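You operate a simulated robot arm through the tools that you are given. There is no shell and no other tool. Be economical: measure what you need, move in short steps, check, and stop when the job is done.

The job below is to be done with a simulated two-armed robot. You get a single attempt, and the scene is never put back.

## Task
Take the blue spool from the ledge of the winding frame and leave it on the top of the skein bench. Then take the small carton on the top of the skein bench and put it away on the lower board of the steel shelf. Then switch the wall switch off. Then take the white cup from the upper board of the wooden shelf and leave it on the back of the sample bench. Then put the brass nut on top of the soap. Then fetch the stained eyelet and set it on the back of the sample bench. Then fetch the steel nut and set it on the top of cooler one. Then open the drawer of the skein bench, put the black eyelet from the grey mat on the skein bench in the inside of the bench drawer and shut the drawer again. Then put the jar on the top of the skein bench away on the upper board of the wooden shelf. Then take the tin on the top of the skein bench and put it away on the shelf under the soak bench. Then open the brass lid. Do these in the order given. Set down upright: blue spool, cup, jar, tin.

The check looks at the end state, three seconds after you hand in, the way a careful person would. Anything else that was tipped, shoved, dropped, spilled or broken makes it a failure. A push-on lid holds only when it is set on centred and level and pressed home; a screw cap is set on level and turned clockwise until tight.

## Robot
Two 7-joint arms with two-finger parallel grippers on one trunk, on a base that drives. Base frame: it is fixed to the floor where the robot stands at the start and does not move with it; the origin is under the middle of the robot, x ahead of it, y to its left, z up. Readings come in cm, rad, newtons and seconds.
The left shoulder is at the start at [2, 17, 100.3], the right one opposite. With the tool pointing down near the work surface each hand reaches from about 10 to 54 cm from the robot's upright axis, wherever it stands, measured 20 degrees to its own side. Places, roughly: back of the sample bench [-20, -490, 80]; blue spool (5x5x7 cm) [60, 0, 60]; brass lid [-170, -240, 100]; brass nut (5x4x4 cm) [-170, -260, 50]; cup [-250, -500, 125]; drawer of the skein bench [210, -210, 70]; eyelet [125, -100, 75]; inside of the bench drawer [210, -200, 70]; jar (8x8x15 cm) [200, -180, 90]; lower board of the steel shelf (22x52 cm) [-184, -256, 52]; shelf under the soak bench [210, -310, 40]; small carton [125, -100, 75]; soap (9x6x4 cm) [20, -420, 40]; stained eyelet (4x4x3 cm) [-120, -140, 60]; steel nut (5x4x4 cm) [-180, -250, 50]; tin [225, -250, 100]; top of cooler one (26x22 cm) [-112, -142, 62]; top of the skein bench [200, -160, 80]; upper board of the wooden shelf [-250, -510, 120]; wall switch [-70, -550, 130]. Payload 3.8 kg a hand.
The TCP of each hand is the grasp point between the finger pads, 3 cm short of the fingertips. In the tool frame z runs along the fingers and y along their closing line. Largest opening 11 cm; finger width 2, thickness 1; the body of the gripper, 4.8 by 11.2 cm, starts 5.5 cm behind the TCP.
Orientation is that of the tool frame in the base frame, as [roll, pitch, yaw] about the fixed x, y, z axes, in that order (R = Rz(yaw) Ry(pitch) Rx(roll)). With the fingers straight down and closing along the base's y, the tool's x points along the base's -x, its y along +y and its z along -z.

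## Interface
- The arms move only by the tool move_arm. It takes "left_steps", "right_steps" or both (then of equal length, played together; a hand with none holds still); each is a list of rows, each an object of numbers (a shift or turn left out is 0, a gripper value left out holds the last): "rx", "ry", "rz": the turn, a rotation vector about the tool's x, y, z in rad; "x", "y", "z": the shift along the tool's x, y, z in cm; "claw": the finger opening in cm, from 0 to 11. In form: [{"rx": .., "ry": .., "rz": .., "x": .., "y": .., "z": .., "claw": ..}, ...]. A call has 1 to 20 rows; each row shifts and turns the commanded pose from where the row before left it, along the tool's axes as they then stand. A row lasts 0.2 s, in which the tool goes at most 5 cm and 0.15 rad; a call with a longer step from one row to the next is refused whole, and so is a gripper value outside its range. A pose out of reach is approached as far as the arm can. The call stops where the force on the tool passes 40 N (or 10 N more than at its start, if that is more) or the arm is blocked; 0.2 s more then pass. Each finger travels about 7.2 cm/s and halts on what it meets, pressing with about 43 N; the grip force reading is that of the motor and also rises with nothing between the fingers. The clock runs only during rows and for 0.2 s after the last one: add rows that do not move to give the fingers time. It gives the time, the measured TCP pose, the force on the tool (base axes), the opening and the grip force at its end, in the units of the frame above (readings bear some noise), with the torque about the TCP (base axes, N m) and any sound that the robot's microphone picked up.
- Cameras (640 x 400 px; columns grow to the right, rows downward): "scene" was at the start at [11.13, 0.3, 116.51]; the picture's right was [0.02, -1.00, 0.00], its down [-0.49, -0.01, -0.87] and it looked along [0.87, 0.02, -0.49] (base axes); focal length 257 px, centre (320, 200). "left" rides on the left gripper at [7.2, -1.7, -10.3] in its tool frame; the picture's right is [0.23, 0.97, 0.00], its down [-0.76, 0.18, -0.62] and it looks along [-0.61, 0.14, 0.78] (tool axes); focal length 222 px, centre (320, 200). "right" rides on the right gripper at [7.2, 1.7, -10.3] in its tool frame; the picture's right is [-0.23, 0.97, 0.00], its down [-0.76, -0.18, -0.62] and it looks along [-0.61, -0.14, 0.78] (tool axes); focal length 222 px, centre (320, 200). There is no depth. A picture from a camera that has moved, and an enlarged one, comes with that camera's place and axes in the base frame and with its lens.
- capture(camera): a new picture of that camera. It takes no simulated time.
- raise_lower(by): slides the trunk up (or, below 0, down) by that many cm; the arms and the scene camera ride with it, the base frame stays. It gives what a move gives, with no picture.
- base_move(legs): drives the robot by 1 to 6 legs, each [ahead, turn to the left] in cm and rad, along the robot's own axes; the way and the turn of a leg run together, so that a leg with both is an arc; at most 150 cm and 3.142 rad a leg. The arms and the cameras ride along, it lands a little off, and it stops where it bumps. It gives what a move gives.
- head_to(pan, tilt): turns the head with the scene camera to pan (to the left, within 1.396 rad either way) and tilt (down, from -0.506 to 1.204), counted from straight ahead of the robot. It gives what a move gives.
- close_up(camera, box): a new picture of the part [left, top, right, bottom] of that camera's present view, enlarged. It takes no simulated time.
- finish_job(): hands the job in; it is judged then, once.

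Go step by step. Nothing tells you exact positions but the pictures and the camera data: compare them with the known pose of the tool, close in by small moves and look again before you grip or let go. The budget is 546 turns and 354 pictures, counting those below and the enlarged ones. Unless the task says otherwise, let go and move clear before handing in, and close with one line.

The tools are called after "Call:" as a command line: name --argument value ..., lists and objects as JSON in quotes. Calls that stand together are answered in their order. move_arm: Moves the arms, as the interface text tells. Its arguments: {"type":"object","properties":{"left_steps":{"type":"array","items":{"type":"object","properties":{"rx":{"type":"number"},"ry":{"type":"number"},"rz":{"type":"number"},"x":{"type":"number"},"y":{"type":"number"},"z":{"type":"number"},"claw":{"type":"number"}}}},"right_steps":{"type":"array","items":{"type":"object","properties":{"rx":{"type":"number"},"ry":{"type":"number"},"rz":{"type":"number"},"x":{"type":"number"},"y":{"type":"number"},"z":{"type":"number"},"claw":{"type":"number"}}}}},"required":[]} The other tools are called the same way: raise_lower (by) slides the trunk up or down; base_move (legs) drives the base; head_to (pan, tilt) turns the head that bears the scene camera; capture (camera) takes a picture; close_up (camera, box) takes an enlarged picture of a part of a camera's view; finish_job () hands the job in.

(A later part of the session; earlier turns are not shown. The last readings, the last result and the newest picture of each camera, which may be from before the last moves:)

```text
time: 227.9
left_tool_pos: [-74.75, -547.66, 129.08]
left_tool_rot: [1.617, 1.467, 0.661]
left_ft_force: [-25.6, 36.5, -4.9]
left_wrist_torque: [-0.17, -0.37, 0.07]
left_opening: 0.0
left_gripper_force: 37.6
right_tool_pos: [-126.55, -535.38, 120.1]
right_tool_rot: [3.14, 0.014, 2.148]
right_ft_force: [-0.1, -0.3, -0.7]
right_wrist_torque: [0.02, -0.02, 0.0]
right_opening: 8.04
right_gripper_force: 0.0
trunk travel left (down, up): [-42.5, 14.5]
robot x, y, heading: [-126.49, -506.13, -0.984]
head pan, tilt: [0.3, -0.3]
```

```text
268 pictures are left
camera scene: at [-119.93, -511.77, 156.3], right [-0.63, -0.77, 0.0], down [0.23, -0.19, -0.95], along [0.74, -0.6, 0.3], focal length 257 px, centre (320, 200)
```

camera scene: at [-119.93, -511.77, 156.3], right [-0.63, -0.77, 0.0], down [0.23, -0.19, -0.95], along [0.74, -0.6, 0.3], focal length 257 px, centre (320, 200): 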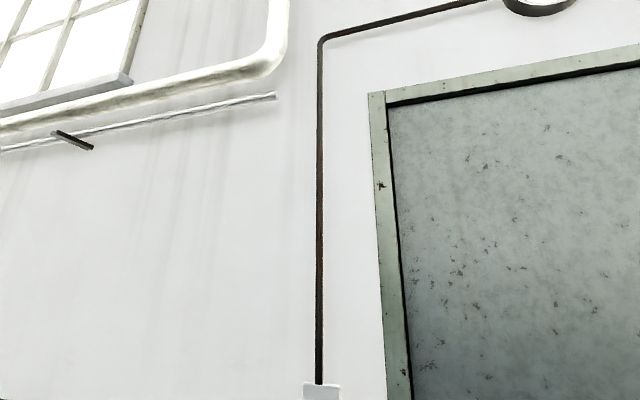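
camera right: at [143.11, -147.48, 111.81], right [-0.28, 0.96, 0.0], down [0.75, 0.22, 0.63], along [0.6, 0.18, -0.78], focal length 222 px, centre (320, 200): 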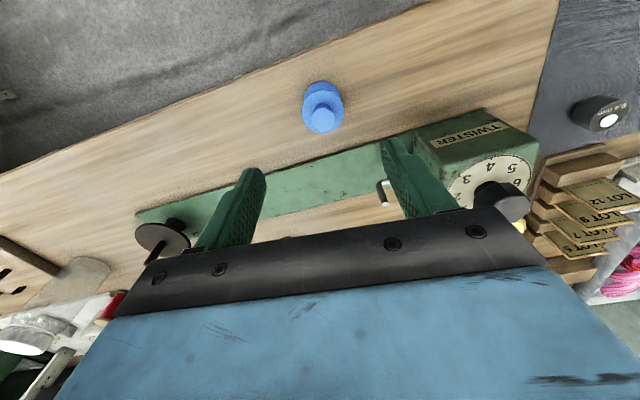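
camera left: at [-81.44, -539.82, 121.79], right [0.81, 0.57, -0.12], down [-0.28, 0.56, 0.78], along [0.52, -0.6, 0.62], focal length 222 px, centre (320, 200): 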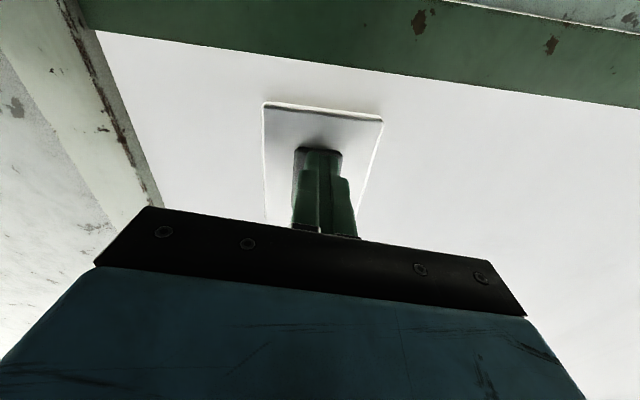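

Contact made with ~45 N. Backing off and checking lamp and rocker.

Call:
move_arm --left_steps '[{"z": -2}, {"z": -3}, {"x": -3}, {}]'

Call:
head_to --pan 0.0 --tilt -0.45

Call:
capture --camera "scene"

Call:
head_to --pan 0.5 --tilt 0.4

Call:
close_up --camera "scene" --box '[336, 145, 416, 205]'

```text
time: 228.9
left_tool_pos: [-77.3, -544.27, 131.91]
left_tool_rot: [1.677, 1.466, 0.722]
left_ft_force: [-1.1, -0.2, 0.3]
left_wrist_torque: [0.0, -0.01, -0.01]
left_opening: 0.0
left_gripper_force: 37.6
right_tool_pos: [-126.51, -535.81, 119.83]
right_tool_rot: [-3.142, 0.006, 2.146]
right_ft_force: [-0.2, 0.2, 0.5]
right_wrist_torque: [-0.01, -0.01, -0.01]
right_opening: 8.04
right_gripper_force: 0.0
trunk travel left (down, up): [-42.5, 14.5]
robot x, y, heading: [-126.68, -505.88, -0.986]
head pan, tilt: [0.3, -0.3]
```

```text
time: 229.7
left_tool_pos: [-77.2, -544.53, 131.72]
left_tool_rot: [1.682, 1.466, 0.727]
left_ft_force: [0.9, 0.5, 0.7]
left_wrist_torque: [0.02, -0.02, 0.03]
left_opening: 0.0
left_gripper_force: 37.6
right_tool_pos: [-126.38, -535.88, 119.86]
right_tool_rot: [3.14, 0.006, 2.148]
right_ft_force: [0.3, -0.1, -0.3]
right_wrist_torque: [-0.03, -0.02, -0.01]
right_opening: 7.98
right_gripper_force: 0.0
trunk travel left (down, up): [-42.5, 14.5]
robot x, y, heading: [-126.78, -505.81, -0.983]
head pan, tilt: [0.0, -0.45]
```

```text
267 pictures are left
camera scene: at [-121.63, -513.38, 157.37], right [-0.83, -0.55, 0.0], down [0.24, -0.36, -0.9], along [0.5, -0.75, 0.43], focal length 257 px, centre (320, 200)
```

scene: 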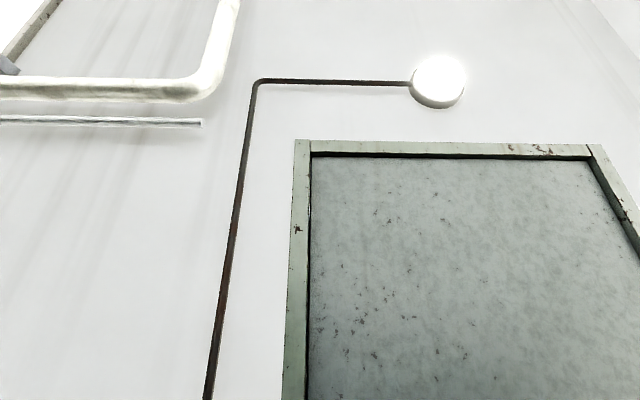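

```text
time: 230.9
left_tool_pos: [-77.17, -544.42, 131.79]
left_tool_rot: [1.681, 1.466, 0.727]
left_ft_force: [-0.1, 0.3, -0.1]
left_wrist_torque: [-0.01, 0.01, -0.02]
left_opening: 0.0
left_gripper_force: 37.6
right_tool_pos: [-126.4, -535.95, 119.91]
right_tool_rot: [-3.141, 0.006, 2.147]
right_ft_force: [0.3, 0.0, -0.6]
right_wrist_torque: [0.01, -0.07, 0.01]
right_opening: 7.99
right_gripper_force: 0.1
trunk travel left (down, up): [-42.5, 14.5]
robot x, y, heading: [-126.96, -505.96, -0.987]
head pan, tilt: [0.499, 0.4]
```

```text
6.67 times, centred on (376, 175) of scene
camera zoom: at [-117.32, -511.88, 150.01], right [-0.47, -0.88, 0.0], down [-0.34, 0.18, -0.92], along [0.81, -0.43, -0.39], focal length 1714 px, centre (-53, 367)
```

zoom: 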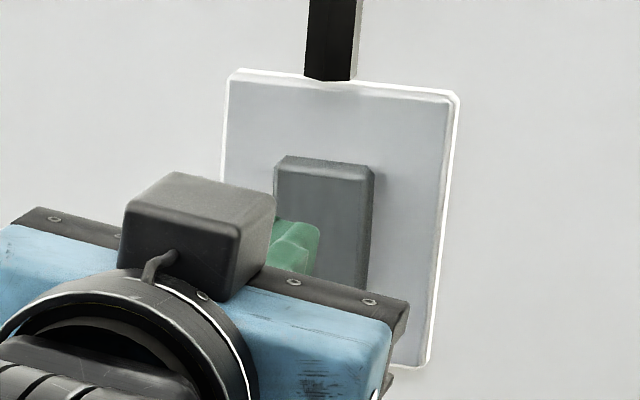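

Lamp is still lit, so the lower end was already in. Pressing the upper end.

Call:
move_arm --left_steps '[{"x": -1.0, "z": 1}, {"z": 1}, {"z": 1}, {"z": 0.5}, {"z": 0.5}, {"z": 0.5}, {"z": 0.5}, {"z": 0.5}, {"z": 0.5}, {"z": 0.5}, {}]'

Call:
move_arm --left_steps '[{"z": -2}, {"z": -3}, {}]'

Call:
head_to --pan 0.0 --tilt -0.45

Call:
capture --camera "scene"

```text
time: 232.6
left_tool_pos: [-75.03, -547.79, 132.84]
left_tool_rot: [1.678, 1.468, 0.719]
left_ft_force: [-14.7, 23.9, -0.9]
left_wrist_torque: [0.33, 0.12, -0.05]
left_opening: 0.01
left_gripper_force: 37.6
right_tool_pos: [-126.51, -535.26, 120.03]
right_tool_rot: [3.14, 0.011, 2.15]
right_ft_force: [-0.5, -0.2, -0.1]
right_wrist_torque: [0.0, 0.0, 0.03]
right_opening: 7.99
right_gripper_force: 0.0
trunk travel left (down, up): [-42.5, 14.5]
robot x, y, heading: [-126.67, -505.74, -0.989]
head pan, tilt: [0.499, 0.4]
heard: click
stopped in row 8 (left hand): the force on the tool passed its limit at 46 N (the readings are from after the stop); the commanded pose is now the measured one
```

```text
time: 233.4
left_tool_pos: [-77.63, -544.54, 132.37]
left_tool_rot: [1.748, 1.466, 0.79]
left_ft_force: [-0.2, 0.0, -0.3]
left_wrist_torque: [0.04, 0.01, 0.0]
left_opening: 0.0
left_gripper_force: 37.9
right_tool_pos: [-126.27, -535.94, 119.78]
right_tool_rot: [3.14, 0.007, 2.148]
right_ft_force: [0.2, 0.1, -0.2]
right_wrist_torque: [0.01, 0.01, -0.02]
right_opening: 8.0
right_gripper_force: 0.1
trunk travel left (down, up): [-42.5, 14.5]
robot x, y, heading: [-126.64, -505.94, -0.983]
head pan, tilt: [0.499, 0.4]
```

```text
time: 234.5
left_tool_pos: [-77.65, -544.4, 132.31]
left_tool_rot: [1.739, 1.465, 0.78]
left_ft_force: [-0.8, -0.2, -0.4]
left_wrist_torque: [0.03, 0.0, 0.01]
left_opening: 0.0
left_gripper_force: 37.7
right_tool_pos: [-126.35, -535.77, 119.87]
right_tool_rot: [3.141, 0.006, 2.149]
right_ft_force: [-1.6, -0.2, 1.0]
right_wrist_torque: [-0.03, 0.03, 0.0]
right_opening: 8.0
right_gripper_force: 0.2
trunk travel left (down, up): [-42.5, 14.5]
robot x, y, heading: [-126.89, -505.9, -0.987]
head pan, tilt: [0.0, -0.45]
```

```text
265 pictures are left
camera scene: at [-121.66, -513.33, 157.37], right [-0.83, -0.55, 0.0], down [0.24, -0.36, -0.9], along [0.5, -0.75, 0.43], focal length 257 px, centre (320, 200)
```

scene: 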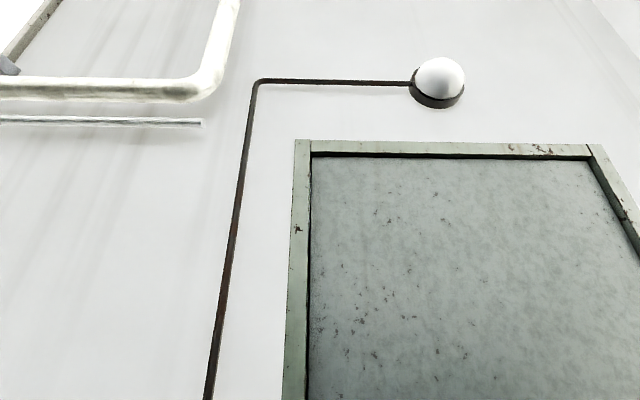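

A click and the lamp is off. Next is the white cup on the wooden shelf; backing off and turning to face it.

Call:
base_move --legs '[[-45, 0], [0, -1.563]]'

Call:
head_to --pan 0 --tilt 0.25

Call:
capture --camera "scene"

```text
time: 241.0
left_tool_pos: [-188.91, -518.56, 132.36]
left_tool_rot: [1.74, 1.467, -0.763]
left_ft_force: [-0.5, -0.3, 0.8]
left_wrist_torque: [-0.02, 0.01, 0.03]
left_opening: 0.0
left_gripper_force: 37.6
right_tool_pos: [-181.52, -469.66, 119.76]
right_tool_rot: [3.14, 0.003, 0.605]
right_ft_force: [-0.1, 0.1, -0.1]
right_wrist_torque: [-0.01, 0.01, 0.01]
right_opening: 8.02
right_gripper_force: 0.1
trunk travel left (down, up): [-42.5, 14.5]
robot x, y, heading: [-151.57, -468.46, -2.525]
head pan, tilt: [0.0, -0.45]
```

```text
time: 242.1
left_tool_pos: [-188.91, -518.59, 132.38]
left_tool_rot: [1.74, 1.465, -0.761]
left_ft_force: [-0.2, -0.1, 0.3]
left_wrist_torque: [0.0, 0.02, 0.03]
left_opening: 0.0
left_gripper_force: 37.9
right_tool_pos: [-181.57, -469.59, 119.77]
right_tool_rot: [3.14, 0.006, 0.603]
right_ft_force: [0.3, 0.0, 0.3]
right_wrist_torque: [0.02, 0.01, 0.0]
right_opening: 8.01
right_gripper_force: 0.0
trunk travel left (down, up): [-42.5, 14.5]
robot x, y, heading: [-151.42, -468.27, -2.533]
head pan, tilt: [0.0, 0.25]
```

```text
264 pictures are left
camera scene: at [-161.02, -474.99, 151.41], right [-0.57, 0.82, 0.0], down [0.2, 0.14, -0.97], along [-0.79, -0.56, -0.25], focal length 257 px, centre (320, 200)
```

scene: 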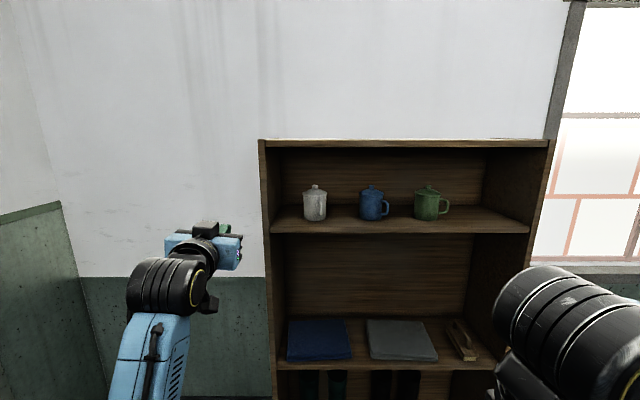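

Call:
close_up --camera "scene" --box '[256, 135, 416, 235]'

```text
4.00 times, centred on (336, 185) of scene
camera zoom: at [-161.02, -474.99, 151.41], right [-0.57, 0.82, 0.0], down [0.2, 0.14, -0.97], along [-0.79, -0.56, -0.25], focal length 1028 px, centre (256, 260)
```

zoom: 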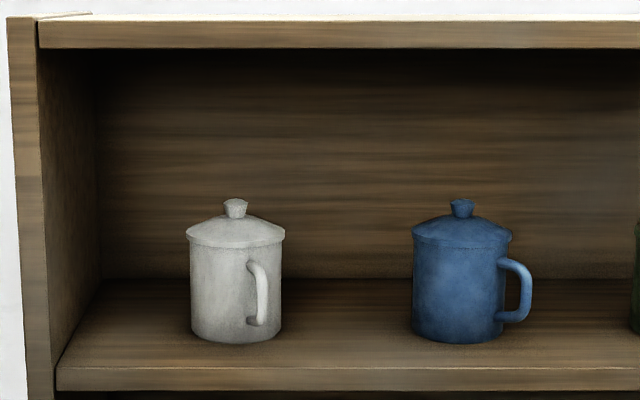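

White cup: body ~8.8 cm wide, handle toward me. I'll pull the left hand back, open it, and set it at ~45° tilt for gripping the body below the lid.

Call:
move_arm --left_steps '[{"z": -4, "claw": 10.8}, {"z": -4}, {"z": -4}, {"z": -4}, {"ry": 0.13}, {"ry": 0.13}, {"ry": 0.13}, {"ry": 0.13}, {"ry": 0.13}, {"ry": 0.13}, {}]'

Call:
capture --camera "scene"

Call:
capture --camera "left"

```text
time: 244.5
left_tool_pos: [-181.73, -514.19, 128.28]
left_tool_rot: [2.965, 0.768, 0.537]
left_ft_force: [-0.2, 1.2, 0.5]
left_wrist_torque: [0.0, 0.02, 0.0]
left_opening: 10.79
left_gripper_force: 0.1
left hand out of reach, approached as far as the arm can: row 4, 9, 10
right_tool_pos: [-181.58, -469.64, 119.88]
right_tool_rot: [3.14, 0.006, 0.605]
right_ft_force: [0.3, 0.2, 0.5]
right_wrist_torque: [-0.02, 0.02, 0.02]
right_opening: 8.01
right_gripper_force: 0.1
trunk travel left (down, up): [-42.5, 14.5]
robot x, y, heading: [-151.71, -468.26, -2.527]
head pan, tilt: [0.0, 0.25]
```

```text
262 pictures are left
camera scene: at [-160.95, -475.01, 151.41], right [-0.57, 0.82, 0.0], down [0.2, 0.14, -0.97], along [-0.79, -0.56, -0.25], focal length 257 px, centre (320, 200)
```

scene: 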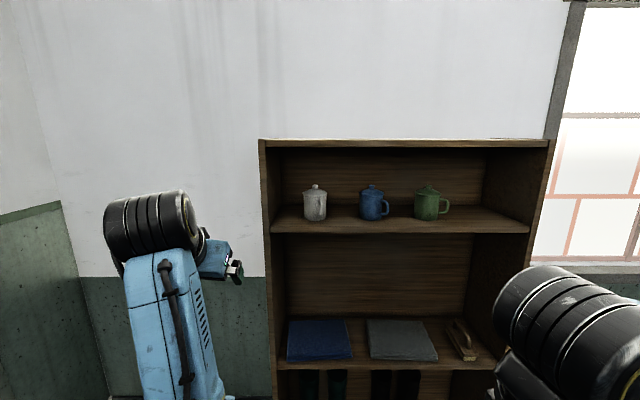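

```text
261 pictures are left
camera left: at [-173.12, -505.17, 130.38], right [0.73, -0.68, -0.04], down [-0.05, -0.11, 0.99], along [-0.68, -0.73, -0.12], focal length 222 px, centre (320, 200)
```

left: 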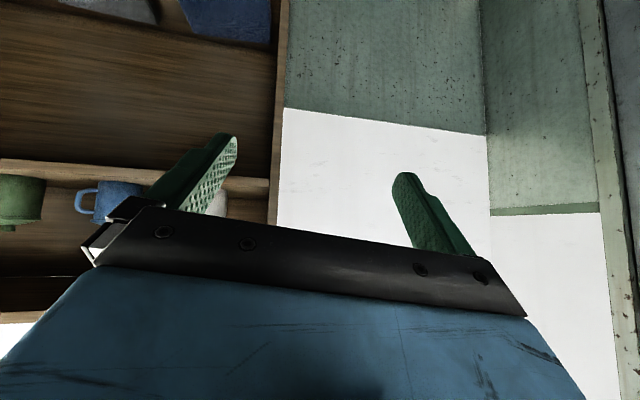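

Shifting the base to the right and forward so the cup falls ahead of the left hand.

Call:
base_move --legs '[[0, -0.35], [25, 0], [0, 0.35]]'

Call:
capture --camera "scene"

Call:
capture --camera "left"

```text
time: 248.5
left_tool_pos: [-206.45, -520.29, 128.5]
left_tool_rot: [2.967, 0.773, 0.527]
left_ft_force: [-0.6, 0.3, 0.3]
left_wrist_torque: [-0.02, 0.03, -0.02]
left_opening: 10.8
left_gripper_force: 0.1
right_tool_pos: [-205.72, -475.82, 119.86]
right_tool_rot: [3.139, 0.005, 0.596]
right_ft_force: [-0.3, 0.6, 0.2]
right_wrist_torque: [-0.02, 0.02, 0.0]
right_opening: 8.02
right_gripper_force: 0.1
trunk travel left (down, up): [-42.5, 14.5]
robot x, y, heading: [-175.63, -474.98, -2.546]
head pan, tilt: [0.0, 0.25]
```

```text
260 pictures are left
camera scene: at [-185.32, -481.43, 151.4], right [-0.56, 0.83, 0.0], down [0.2, 0.14, -0.97], along [-0.8, -0.55, -0.25], focal length 257 px, centre (320, 200)
```

scene: 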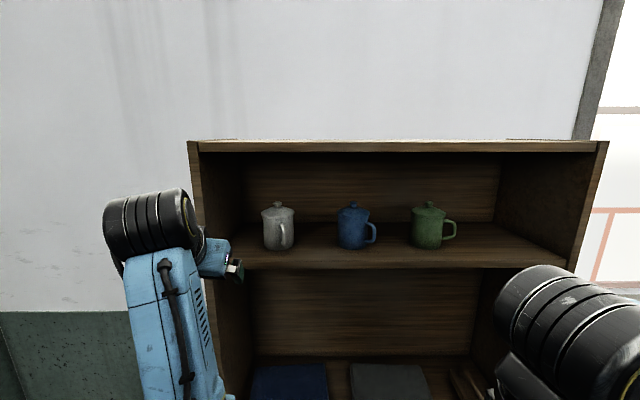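

```text
259 pictures are left
camera left: at [-197.82, -511.41, 130.5], right [0.73, -0.69, -0.04], down [-0.05, -0.11, 0.99], along [-0.69, -0.72, -0.11], focal length 222 px, centre (320, 200)
```

left: 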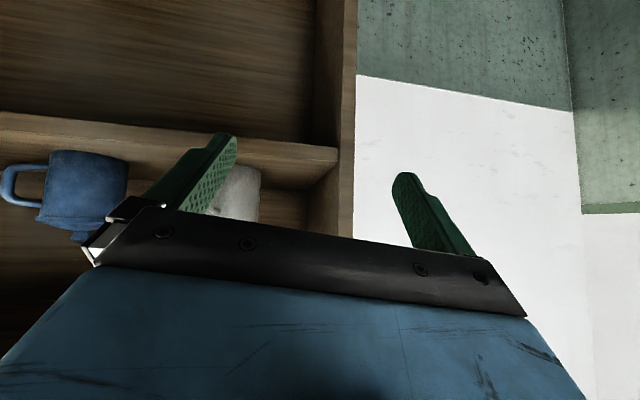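

Cup base is at about (-233,-528,121). Straighten the hand's roll, shift right 8.4 cm, then check.

Call:
move_arm --left_steps '[{"rx": 0.063, "rz": -0.025}, {"rx": 0.063, "rz": -0.025}, {"y": -4.2}, {"y": -4.2}, {}]'

Call:
base_move --legs '[[12, 0]]'

Call:
capture --camera "left"

Call:
capture --camera "scene"

```text
time: 249.7
left_tool_pos: [-210.54, -516.12, 128.86]
left_tool_rot: [3.119, 0.799, 0.611]
left_ft_force: [0.3, -0.2, 0.4]
left_wrist_torque: [-0.03, 0.0, -0.03]
left_opening: 10.79
left_gripper_force: 0.1
left hand out of reach, approached as far as the arm can: row 2
right_tool_pos: [-205.79, -475.85, 119.84]
right_tool_rot: [3.14, 0.006, 0.593]
right_ft_force: [-0.5, 0.3, 0.5]
right_wrist_torque: [-0.03, -0.01, 0.02]
right_opening: 7.99
right_gripper_force: 0.0
trunk travel left (down, up): [-42.5, 14.5]
robot x, y, heading: [-175.9, -474.96, -2.54]
head pan, tilt: [0.0, 0.25]
```

```text
time: 250.9
left_tool_pos: [-220.39, -522.64, 128.42]
left_tool_rot: [3.108, 0.794, 0.605]
left_ft_force: [0.2, 0.4, -0.1]
left_wrist_torque: [-0.02, -0.01, -0.01]
left_opening: 10.84
left_gripper_force: 0.0
right_tool_pos: [-215.5, -482.52, 119.81]
right_tool_rot: [3.14, 0.006, 0.595]
right_ft_force: [-0.5, 0.4, 0.1]
right_wrist_torque: [0.01, -0.04, -0.02]
right_opening: 8.0
right_gripper_force: 0.1
trunk travel left (down, up): [-42.5, 14.5]
robot x, y, heading: [-185.4, -482.04, -2.546]
head pan, tilt: [0.0, 0.25]
```

```text
258 pictures are left
camera left: at [-211.27, -514.17, 130.5], right [0.7, -0.7, -0.14], down [0.02, -0.18, 0.98], along [-0.71, -0.69, -0.11], focal length 222 px, centre (320, 200)
```

left: 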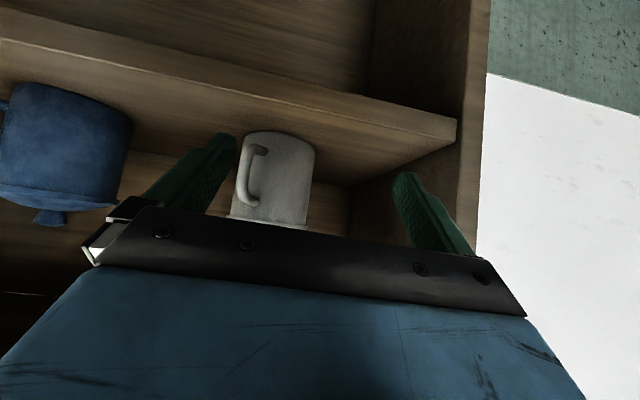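

```text
257 pictures are left
camera scene: at [-195.15, -488.16, 151.4], right [-0.57, 0.82, 0.0], down [0.2, 0.14, -0.97], along [-0.8, -0.55, -0.25], focal length 257 px, centre (320, 200)
```

scene: 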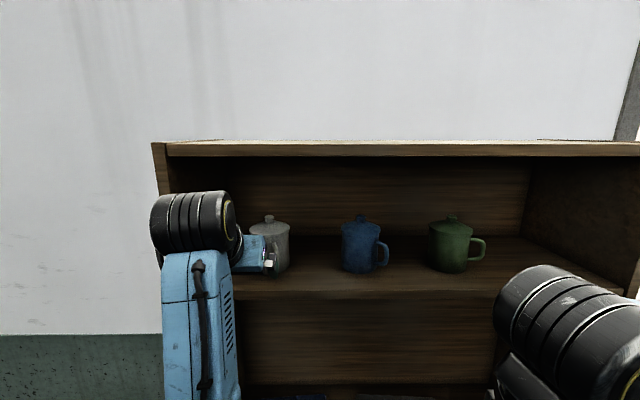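

Call:
move_arm --left_steps '[{"y": -2.6, "x": 0.9, "z": 0.9}, {"x": -2.1, "z": 2.1}, {"x": -2.1, "z": 2.1}, {}]'

Call:
capture --camera "left"

```text
time: 251.9
left_tool_pos: [-226.97, -524.11, 126.98]
left_tool_rot: [3.11, 0.794, 0.604]
left_ft_force: [0.8, -0.1, 0.1]
left_wrist_torque: [0.03, -0.01, 0.01]
left_opening: 10.8
left_gripper_force: 0.0
right_tool_pos: [-215.59, -482.63, 119.78]
right_tool_rot: [3.139, 0.006, 0.595]
right_ft_force: [0.4, 0.3, -0.9]
right_wrist_torque: [0.01, 0.01, 0.0]
right_opening: 8.0
right_gripper_force: 0.1
trunk travel left (down, up): [-42.5, 14.5]
robot x, y, heading: [-185.24, -481.97, -2.535]
head pan, tilt: [0.0, 0.25]
```

```text
256 pictures are left
camera left: at [-217.8, -515.61, 129.07], right [0.7, -0.7, -0.14], down [0.02, -0.18, 0.98], along [-0.71, -0.69, -0.11], focal length 222 px, centre (320, 200)
```

left: 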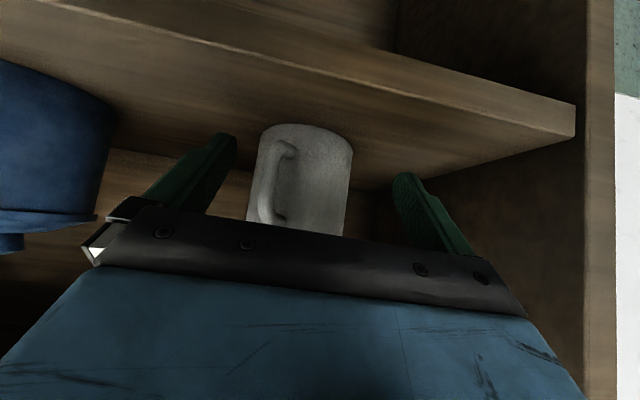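

Aligned. Moving forward the remaining 6 cm.

Call:
move_arm --left_steps '[{"x": -1.4, "z": 1.4}, {"x": -1.4, "z": 1.4}, {"x": -1.3, "z": 1.3}, {}]'

Call:
capture --camera "left"

Call:
close_up --camera "scene" --box '[150, 160, 390, 310]'

```text
time: 252.9
left_tool_pos: [-231.3, -527.47, 127.2]
left_tool_rot: [3.107, 0.794, 0.607]
left_ft_force: [0.6, 0.3, 0.9]
left_wrist_torque: [-0.02, -0.05, 0.0]
left_opening: 10.82
left_gripper_force: 0.1
right_tool_pos: [-215.6, -482.61, 119.95]
right_tool_rot: [3.141, 0.005, 0.594]
right_ft_force: [0.5, 0.9, 0.3]
right_wrist_torque: [0.01, -0.01, 0.01]
right_opening: 8.02
right_gripper_force: 0.0
trunk travel left (down, up): [-42.5, 14.5]
robot x, y, heading: [-185.42, -481.5, -2.543]
head pan, tilt: [0.0, 0.25]
```

```text
255 pictures are left
camera left: at [-222.31, -518.89, 129.24], right [0.7, -0.7, -0.14], down [0.02, -0.18, 0.98], along [-0.71, -0.69, -0.11], focal length 222 px, centre (320, 200)
```

left: 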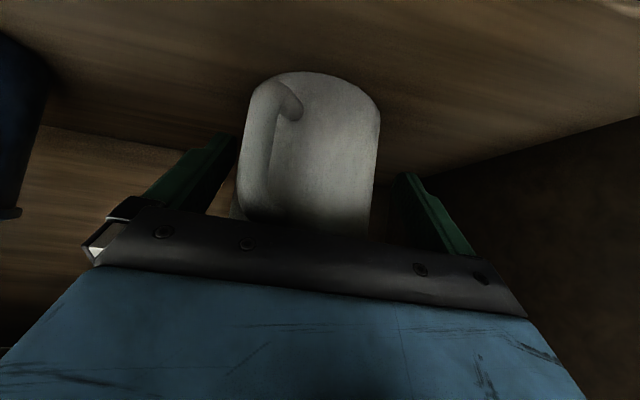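

```text
2.67 times, centred on (270, 235) of scene
camera zoom: at [-195.07, -488.09, 151.4], right [-0.57, 0.82, 0.0], down [0.2, 0.14, -0.97], along [-0.8, -0.55, -0.25], focal length 686 px, centre (453, 107)
```

zoom: 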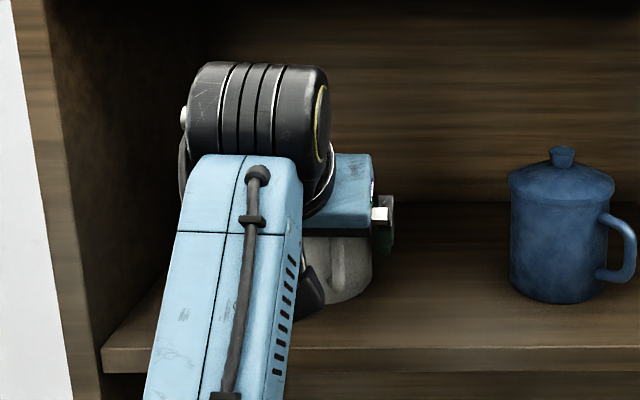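

Cup is between the fingers. Closing gently.

Call:
move_arm --left_steps '[{"claw": 9.5}, {"claw": 8.5}, {"claw": 7.5}, {}, {}]'

Call:
capture --camera "left"

```text
time: 254.1
left_tool_pos: [-231.46, -527.47, 127.04]
left_tool_rot: [3.107, 0.794, 0.604]
left_ft_force: [0.4, 0.6, 1.2]
left_wrist_torque: [0.04, 0.04, 0.04]
left_opening: 7.92
left_gripper_force: 43.0
right_tool_pos: [-215.62, -482.5, 119.83]
right_tool_rot: [3.14, 0.003, 0.594]
right_ft_force: [0.1, 0.1, -0.7]
right_wrist_torque: [0.03, 0.0, 0.0]
right_opening: 8.03
right_gripper_force: 0.0
trunk travel left (down, up): [-42.5, 14.5]
robot x, y, heading: [-185.83, -482.1, -2.539]
head pan, tilt: [0.0, 0.25]
```

```text
253 pictures are left
camera left: at [-222.29, -518.9, 129.22], right [0.7, -0.7, -0.14], down [0.02, -0.18, 0.98], along [-0.71, -0.69, -0.11], focal length 222 px, centre (320, 200)
```

left: 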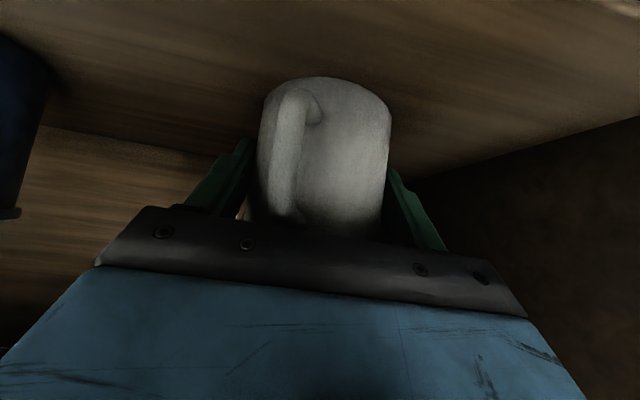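

Gripped at 7.9 cm. Lifting 3 cm and backing out with the base.

Call:
move_arm --left_steps '[{"x": -0.7, "z": -0.7}, {"x": -1.4, "z": -1.4}, {}]'

Call:
capture --camera "left"

Call:
base_move --legs '[[-30, 0]]'

Call:
capture --camera "scene"

```text
time: 254.9
left_tool_pos: [-231.38, -527.49, 130.19]
left_tool_rot: [3.11, 0.792, 0.607]
left_ft_force: [-0.2, 0.3, -1.0]
left_wrist_torque: [0.01, -0.03, 0.03]
left_opening: 7.92
left_gripper_force: 42.5
right_tool_pos: [-215.5, -482.52, 119.86]
right_tool_rot: [3.139, 0.005, 0.596]
right_ft_force: [-0.6, 0.6, 0.0]
right_wrist_torque: [-0.02, 0.0, 0.01]
right_opening: 7.98
right_gripper_force: 0.0
trunk travel left (down, up): [-42.5, 14.5]
robot x, y, heading: [-185.11, -481.8, -2.543]
head pan, tilt: [0.0, 0.25]
```

```text
252 pictures are left
camera left: at [-222.32, -518.89, 132.23], right [0.7, -0.7, -0.14], down [0.02, -0.18, 0.98], along [-0.71, -0.69, -0.11], focal length 222 px, centre (320, 200)
```

left: 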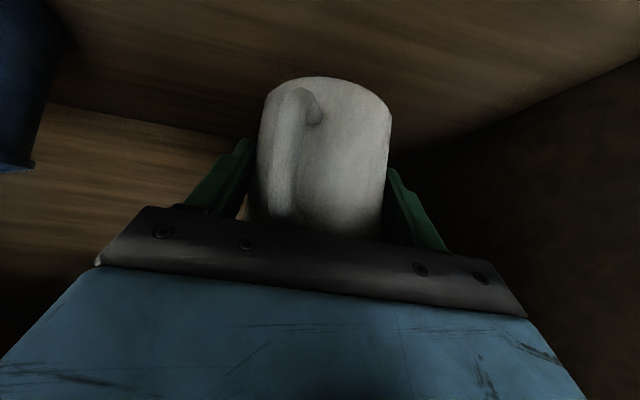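

```text
time: 257.0
left_tool_pos: [-206.67, -510.01, 130.16]
left_tool_rot: [3.108, 0.793, 0.592]
left_ft_force: [0.0, -0.1, -2.0]
left_wrist_torque: [-0.01, -0.04, 0.02]
left_opening: 7.93
left_gripper_force: 43.3
right_tool_pos: [-190.5, -465.08, 119.99]
right_tool_rot: [3.14, 0.006, 0.587]
right_ft_force: [-0.5, -0.3, 1.3]
right_wrist_torque: [-0.01, 0.03, 0.0]
right_opening: 7.99
right_gripper_force: 0.0
trunk travel left (down, up): [-42.5, 14.5]
robot x, y, heading: [-160.57, -464.97, -2.554]
head pan, tilt: [0.0, 0.25]
```

```text
251 pictures are left
camera scene: at [-170.03, -470.94, 151.4], right [-0.56, 0.83, 0.0], down [0.2, 0.14, -0.97], along [-0.8, -0.54, -0.25], focal length 257 px, centre (320, 200)
```

scene: 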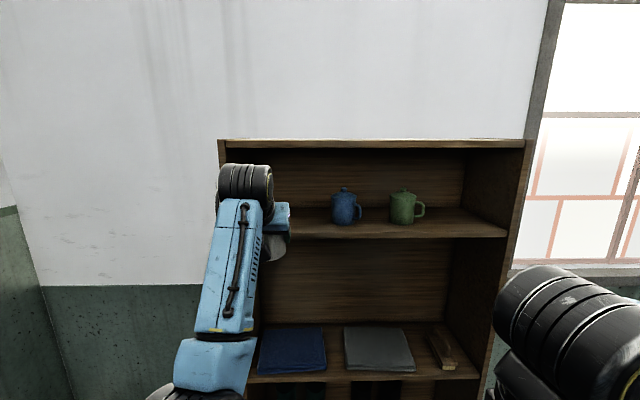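

The cup is out, others undisturbed. I'll go to the right end of the sample bench and approach its back area diagonally from the corner.

Call:
base_move --legs '[[0, 0.924], [40, 0], [0, 1.44]]'

Call:
head_to --pan 0 --tilt 0.5

Call:
capture --camera "scene"

```text
time: 265.5
left_tool_pos: [-98.68, -503.8, 130.14]
left_tool_rot: [3.109, 0.793, 2.99]
left_ft_force: [0.6, 0.8, -1.6]
left_wrist_torque: [-0.03, 0.01, 0.01]
left_opening: 7.9
left_gripper_force: 43.2
right_tool_pos: [-140.99, -525.46, 119.99]
right_tool_rot: [3.14, 0.005, 2.978]
right_ft_force: [0.0, -0.1, 0.6]
right_wrist_torque: [0.01, 0.03, -0.02]
right_opening: 7.99
right_gripper_force: 0.0
trunk travel left (down, up): [-42.5, 14.5]
robot x, y, heading: [-163.6, -505.45, -0.154]
head pan, tilt: [0.0, 0.25]
```

```text
time: 266.2
left_tool_pos: [-98.5, -503.85, 130.26]
left_tool_rot: [3.107, 0.792, 2.99]
left_ft_force: [-0.1, -0.8, -1.8]
left_wrist_torque: [-0.04, 0.0, 0.01]
left_opening: 7.93
left_gripper_force: 42.8
right_tool_pos: [-140.96, -525.53, 119.9]
right_tool_rot: [3.14, 0.005, 2.978]
right_ft_force: [0.2, 0.7, 0.3]
right_wrist_torque: [0.0, 0.0, 0.02]
right_opening: 7.98
right_gripper_force: 0.1
trunk travel left (down, up): [-42.5, 14.5]
robot x, y, heading: [-163.53, -505.61, -0.156]
head pan, tilt: [0.0, 0.499]
```

```text
250 pictures are left
camera scene: at [-152.31, -507.15, 149.09], right [-0.15, -0.99, 0.0], down [-0.47, 0.07, -0.88], along [0.87, -0.14, -0.48], focal length 257 px, centre (320, 200)
```

scene: 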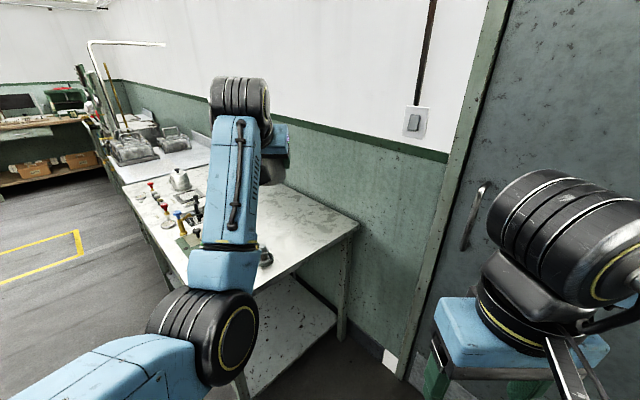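

Bench top z≈82 with empty back-right area. Target for the cup: about (-59,-517). Driving forward 38 cm.

Call:
base_move --legs '[[38, 0]]'

Call:
move_arm --left_steps '[{"y": -3.5}, {"y": -3.5}, {"x": 2.8, "z": 2.8}, {"x": 2.8, "z": 2.8}, {"x": 2.8, "z": 2.8}, {}]'

Call:
capture --camera "scene"

Call:
capture --camera "left"

```text
time: 268.6
left_tool_pos: [-61.45, -509.82, 130.02]
left_tool_rot: [3.109, 0.794, 2.987]
left_ft_force: [0.5, -0.8, -2.0]
left_wrist_torque: [-0.04, 0.04, -0.02]
left_opening: 7.92
left_gripper_force: 42.8
right_tool_pos: [-103.78, -531.58, 119.85]
right_tool_rot: [3.14, 0.004, 2.975]
right_ft_force: [0.3, 0.2, -0.6]
right_wrist_torque: [0.0, 0.0, 0.02]
right_opening: 8.0
right_gripper_force: 0.1
trunk travel left (down, up): [-42.5, 14.5]
robot x, y, heading: [-126.23, -511.81, -0.155]
head pan, tilt: [0.0, 0.499]
```

```text
time: 270.0
left_tool_pos: [-62.17, -516.07, 118.53]
left_tool_rot: [3.099, 0.801, 2.988]
left_ft_force: [-0.2, 0.7, -2.6]
left_wrist_torque: [0.04, 0.03, 0.04]
left_opening: 7.89
left_gripper_force: 42.8
right_tool_pos: [-103.8, -531.55, 119.82]
right_tool_rot: [3.141, 0.005, 2.976]
right_ft_force: [-0.2, 0.1, 0.1]
right_wrist_torque: [0.01, 0.0, 0.01]
right_opening: 8.0
right_gripper_force: 0.0
trunk travel left (down, up): [-42.5, 14.5]
robot x, y, heading: [-126.17, -511.18, -0.158]
head pan, tilt: [0.0, 0.499]
```

```text
249 pictures are left
camera scene: at [-115.09, -513.11, 149.09], right [-0.16, -0.99, 0.0], down [-0.47, 0.08, -0.88], along [0.87, -0.14, -0.48], focal length 257 px, centre (320, 200)
```

scene: 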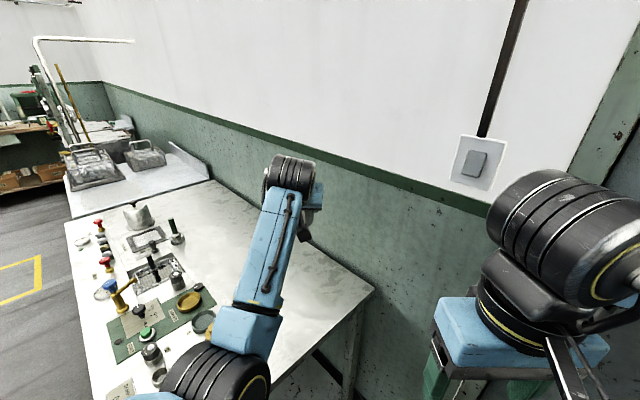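

```text
248 pictures are left
camera left: at [-74.74, -516.4, 120.48], right [-0.04, 0.99, -0.13], down [0.1, 0.14, 0.99], along [0.99, 0.02, -0.1], focal length 222 px, centre (320, 200)
```

left: 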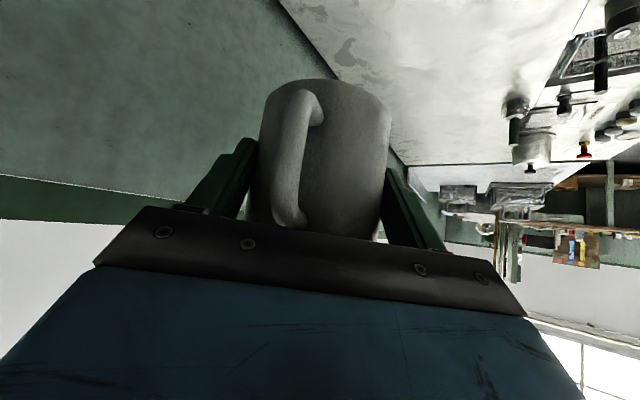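

Call:
move_arm --left_steps '[{"x": 2.8, "z": 2.8}, {"x": 2.8, "z": 2.8}, {"x": 2.8, "z": 2.8}, {}]'

Call:
head_to --pan 0.25 --tilt 0.8

Call:
capture --camera "scene"

```text
time: 271.0
left_tool_pos: [-61.67, -514.77, 106.47]
left_tool_rot: [3.089, 0.803, 2.985]
left_ft_force: [0.4, -0.1, -1.5]
left_wrist_torque: [-0.01, 0.06, 0.0]
left_opening: 7.89
left_gripper_force: 43.2
right_tool_pos: [-103.91, -531.57, 119.9]
right_tool_rot: [3.139, 0.006, 2.975]
right_ft_force: [0.1, -0.6, -0.4]
right_wrist_torque: [0.0, -0.03, 0.03]
right_opening: 7.99
right_gripper_force: 0.1
trunk travel left (down, up): [-42.5, 14.5]
robot x, y, heading: [-125.8, -511.55, -0.159]
head pan, tilt: [0.0, 0.499]
```

```text
time: 271.8
left_tool_pos: [-61.83, -514.81, 106.25]
left_tool_rot: [3.085, 0.798, 2.984]
left_ft_force: [0.4, -1.0, -2.5]
left_wrist_torque: [-0.01, 0.06, -0.01]
left_opening: 7.9
left_gripper_force: 43.2
right_tool_pos: [-103.85, -531.45, 119.74]
right_tool_rot: [3.139, 0.004, 2.974]
right_ft_force: [-0.1, -0.1, 0.3]
right_wrist_torque: [-0.04, 0.01, 0.02]
right_opening: 7.99
right_gripper_force: 0.0
trunk travel left (down, up): [-42.5, 14.5]
robot x, y, heading: [-125.87, -511.59, -0.158]
head pan, tilt: [0.25, 0.799]
```

```text
247 pictures are left
camera scene: at [-116.02, -510.91, 146.5], right [0.09, -1.0, 0.0], down [-0.71, -0.06, -0.7], along [0.69, 0.06, -0.72], focal length 257 px, centre (320, 200)
```

scene: 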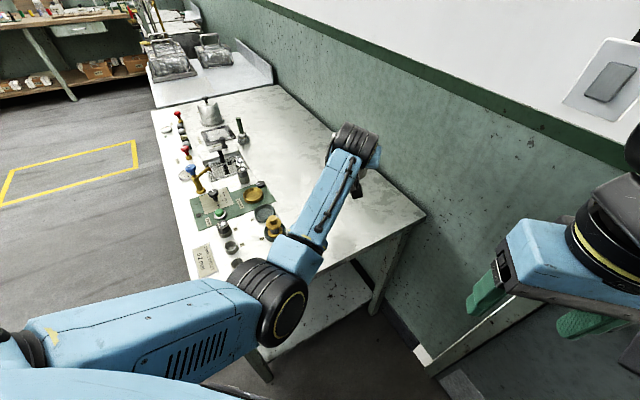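

Call:
move_arm --left_steps '[{"x": 2.4, "z": 2.4}, {"x": 2.4, "z": 2.4}, {"x": 2.4, "z": 2.4}, {}]'

Call:
capture --camera "scene"

Call:
capture --camera "left"

```text
time: 272.8
left_tool_pos: [-62.08, -516.15, 95.97]
left_tool_rot: [3.109, 0.791, 2.984]
left_ft_force: [-0.4, -0.3, -1.7]
left_wrist_torque: [-0.04, 0.03, 0.01]
left_opening: 7.9
left_gripper_force: 42.6
right_tool_pos: [-103.86, -531.64, 119.82]
right_tool_rot: [3.138, 0.004, 2.976]
right_ft_force: [0.4, -0.4, -0.3]
right_wrist_torque: [-0.02, -0.01, -0.02]
right_opening: 7.99
right_gripper_force: 0.0
trunk travel left (down, up): [-42.5, 14.5]
robot x, y, heading: [-125.73, -511.65, -0.155]
head pan, tilt: [0.25, 0.799]
```

```text
246 pictures are left
camera scene: at [-116.03, -510.9, 146.49], right [0.09, -1.0, 0.0], down [-0.71, -0.07, -0.7], along [0.69, 0.06, -0.72], focal length 257 px, centre (320, 200)
```

scene: 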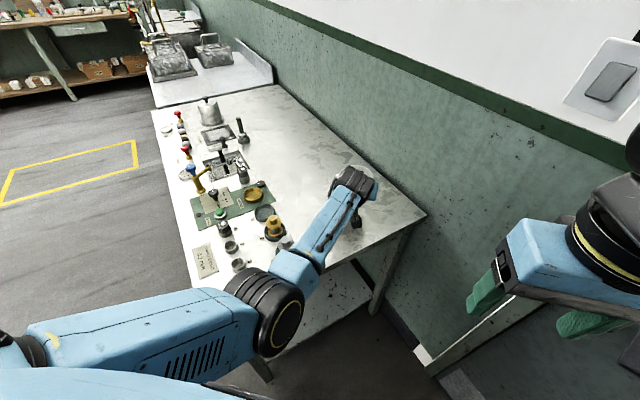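

```text
245 pictures are left
camera left: at [-74.63, -516.21, 98.06], right [-0.03, 0.99, -0.14], down [0.11, 0.14, 0.98], along [0.99, 0.01, -0.11], focal length 222 px, centre (320, 200)
```

left: 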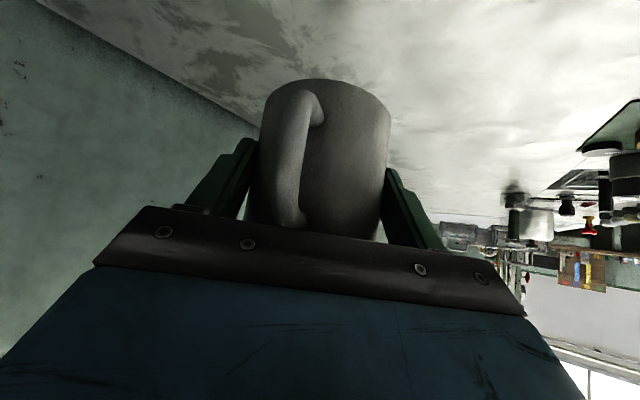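

Call:
move_arm --left_steps '[{"x": 1.5, "z": 1.5}, {"x": 1.5, "z": 1.5}, {"x": 1.0, "z": 1.0}, {}, {"x": 0.25, "z": 0.25}, {}, {"x": 0.25, "z": 0.25}, {}, {"x": 0.25, "z": 0.25}, {}, {"x": 0.25, "z": 0.25}, {}, {"x": 0.25, "z": 0.25}, {}]'

```text
time: 275.8
left_tool_pos: [-61.84, -515.97, 89.29]
left_tool_rot: [3.112, 0.804, 2.987]
left_ft_force: [-0.2, 4.5, 22.3]
left_wrist_torque: [-0.49, 0.25, -0.04]
left_opening: 7.9
left_gripper_force: 42.8
right_tool_pos: [-103.92, -531.52, 119.97]
right_tool_rot: [3.14, 0.007, 2.978]
right_ft_force: [0.4, -0.6, -0.6]
right_wrist_torque: [0.01, 0.01, -0.02]
right_opening: 7.99
right_gripper_force: 0.1
trunk travel left (down, up): [-42.5, 14.5]
robot x, y, heading: [-126.16, -511.35, -0.16]
head pan, tilt: [0.25, 0.799]
```

Cup is on the bench. Ease off a touch, open, check.

Call:
move_arm --left_steps '[{"x": -0.15, "z": -0.15}, {}, {"claw": 8.5}, {"claw": 9.5}, {"claw": 10.8}, {}, {}]'

Call:
capture --camera "left"

```text
time: 277.4
left_tool_pos: [-61.93, -515.87, 88.91]
left_tool_rot: [3.109, 0.793, 2.986]
left_ft_force: [-0.2, -0.3, -0.4]
left_wrist_torque: [0.01, 0.02, -0.03]
left_opening: 10.78
left_gripper_force: 0.1
right_tool_pos: [-103.76, -531.5, 119.83]
right_tool_rot: [3.14, 0.006, 2.977]
right_ft_force: [-1.3, -0.7, 0.4]
right_wrist_torque: [0.0, -0.01, -0.03]
right_opening: 8.0
right_gripper_force: 0.0
trunk travel left (down, up): [-42.5, 14.5]
robot x, y, heading: [-126.16, -511.11, -0.159]
head pan, tilt: [0.25, 0.799]
```

```text
244 pictures are left
camera left: at [-74.51, -516.08, 90.97], right [-0.03, 0.99, -0.14], down [0.11, 0.14, 0.98], along [0.99, 0.01, -0.11], focal length 222 px, centre (320, 200)
```

left: 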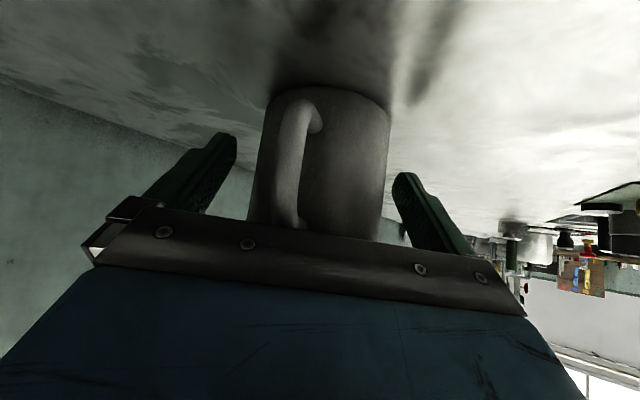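

Call:
move_arm --left_steps '[{"x": 1.4, "z": -1.4}, {"x": 2.1, "z": -2.1}, {"x": 2.1, "z": -2.1}, {"x": 1, "z": -3}, {"x": -2.5, "z": -2.5}, {"x": -2.5, "z": -2.5}, {"x": -2.5, "z": -2.5}, {}]'

Call:
capture --camera "scene"

```text
time: 279.2
left_tool_pos: [-72.54, -513.06, 99.47]
left_tool_rot: [3.064, 0.778, 2.962]
left_ft_force: [0.7, 0.7, 0.9]
left_wrist_torque: [0.02, -0.01, -0.01]
left_opening: 10.8
left_gripper_force: 0.0
right_tool_pos: [-103.86, -531.57, 119.96]
right_tool_rot: [3.14, 0.006, 2.977]
right_ft_force: [0.0, 0.1, -0.2]
right_wrist_torque: [-0.03, -0.02, 0.02]
right_opening: 7.97
right_gripper_force: 0.1
trunk travel left (down, up): [-42.5, 14.5]
robot x, y, heading: [-126.19, -511.67, -0.158]
head pan, tilt: [0.25, 0.799]
```

```text
243 pictures are left
camera scene: at [-116.04, -510.89, 146.49], right [0.09, -1.0, 0.0], down [-0.71, -0.07, -0.7], along [0.69, 0.06, -0.72], focal length 257 px, centre (320, 200)
```

scene: 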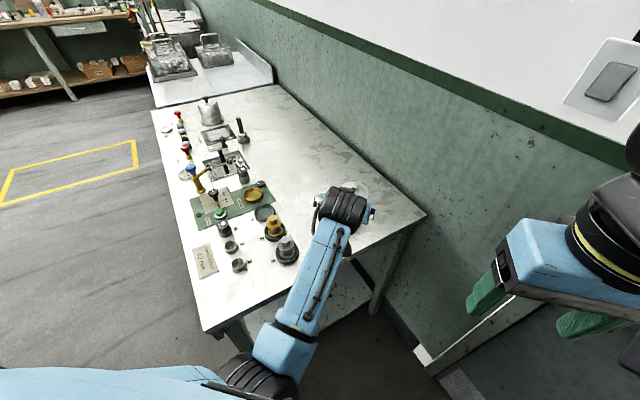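

Call:
base_move --legs '[[-40, 0]]'

Call:
head_to --pan 0.05 --tilt 0.5

Call:
close_up --camera "scene" --box '[200, 120, 440, 270]'

```text
time: 281.7
left_tool_pos: [-111.04, -507.14, 100.02]
left_tool_rot: [3.065, 0.784, 2.956]
left_ft_force: [-1.2, 0.7, -1.5]
left_wrist_torque: [-0.01, -0.01, 0.02]
left_opening: 10.78
left_gripper_force: 0.1
right_tool_pos: [-142.87, -525.29, 119.88]
right_tool_rot: [3.141, 0.005, 2.968]
right_ft_force: [-0.1, -0.8, 0.6]
right_wrist_torque: [-0.03, -0.04, 0.01]
right_opening: 8.01
right_gripper_force: 0.0
trunk travel left (down, up): [-42.5, 14.5]
robot x, y, heading: [-165.22, -505.4, -0.163]
head pan, tilt: [0.25, 0.799]
```

```text
time: 282.5
left_tool_pos: [-111.05, -507.03, 99.82]
left_tool_rot: [3.063, 0.783, 2.953]
left_ft_force: [-0.6, -0.3, 0.4]
left_wrist_torque: [0.0, 0.01, 0.02]
left_opening: 10.82
left_gripper_force: 0.0
right_tool_pos: [-142.92, -525.29, 119.82]
right_tool_rot: [3.138, 0.004, 2.969]
right_ft_force: [-0.2, -0.9, -0.5]
right_wrist_torque: [-0.01, -0.03, 0.0]
right_opening: 8.0
right_gripper_force: 0.1
trunk travel left (down, up): [-42.5, 14.5]
robot x, y, heading: [-164.65, -505.05, -0.168]
head pan, tilt: [0.051, 0.499]
```

```text
2.67 times, centred on (320, 195) of scene
camera zoom: at [-153.86, -506.34, 149.08], right [-0.11, -0.99, 0.0], down [-0.48, 0.05, -0.88], along [0.87, -0.1, -0.48], focal length 686 px, centre (320, 213)
```

zoom: 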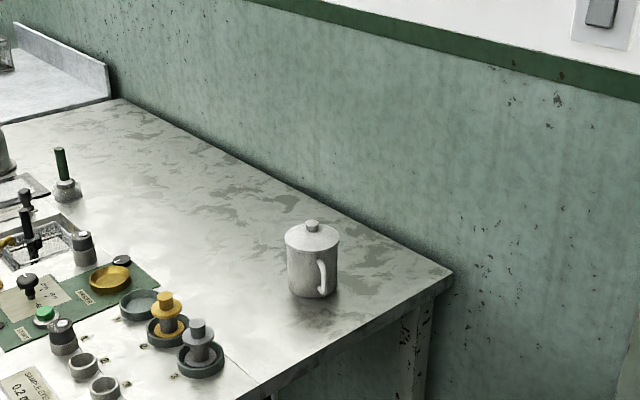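

The cup stands upright on the bench's back. Next is the brass nut on the steel shelf; driving back there (right hand will do this one).

Call:
base_move --legs '[[0, 1.64], [95, 0], [92, 0], [0, 0.69]]'

Call:
head_to --pan 0 --tilt 0.6

Call:
capture --camera "scene"

```text
time: 297.7
left_tool_pos: [-182.3, -279.23, 99.92]
left_tool_rot: [3.061, 0.783, -0.987]
left_ft_force: [-0.3, -0.9, 0.4]
left_wrist_torque: [-0.02, -0.01, -0.02]
left_opening: 10.81
left_gripper_force: 0.1
right_tool_pos: [-146.93, -289.13, 119.87]
right_tool_rot: [3.141, 0.006, -0.971]
right_ft_force: [0.1, 0.2, -0.3]
right_wrist_torque: [0.0, -0.02, 0.02]
right_opening: 8.01
right_gripper_force: 0.0
trunk travel left (down, up): [-42.5, 14.5]
robot x, y, heading: [-146.33, -319.11, 2.175]
head pan, tilt: [0.051, 0.499]
```

```text
time: 298.4
left_tool_pos: [-182.28, -279.32, 99.86]
left_tool_rot: [3.059, 0.784, -0.987]
left_ft_force: [0.6, -0.3, -0.9]
left_wrist_torque: [0.02, -0.02, 0.02]
left_opening: 10.82
left_gripper_force: 0.1
right_tool_pos: [-146.99, -289.21, 119.84]
right_tool_rot: [3.14, 0.006, -0.969]
right_ft_force: [0.1, -0.3, -0.2]
right_wrist_torque: [0.02, 0.0, -0.02]
right_opening: 7.99
right_gripper_force: 0.0
trunk travel left (down, up): [-42.5, 14.5]
robot x, y, heading: [-146.4, -319.12, 2.175]
head pan, tilt: [0.0, 0.6]
```

```text
241 pictures are left
camera scene: at [-152.38, -310.02, 148.18], right [0.82, 0.57, 0.0], down [0.32, -0.46, -0.83], along [-0.47, 0.68, -0.56], focal length 257 px, centre (320, 200)
```

scene: 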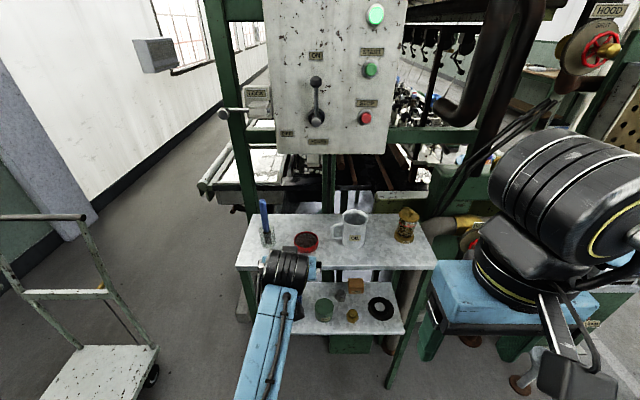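

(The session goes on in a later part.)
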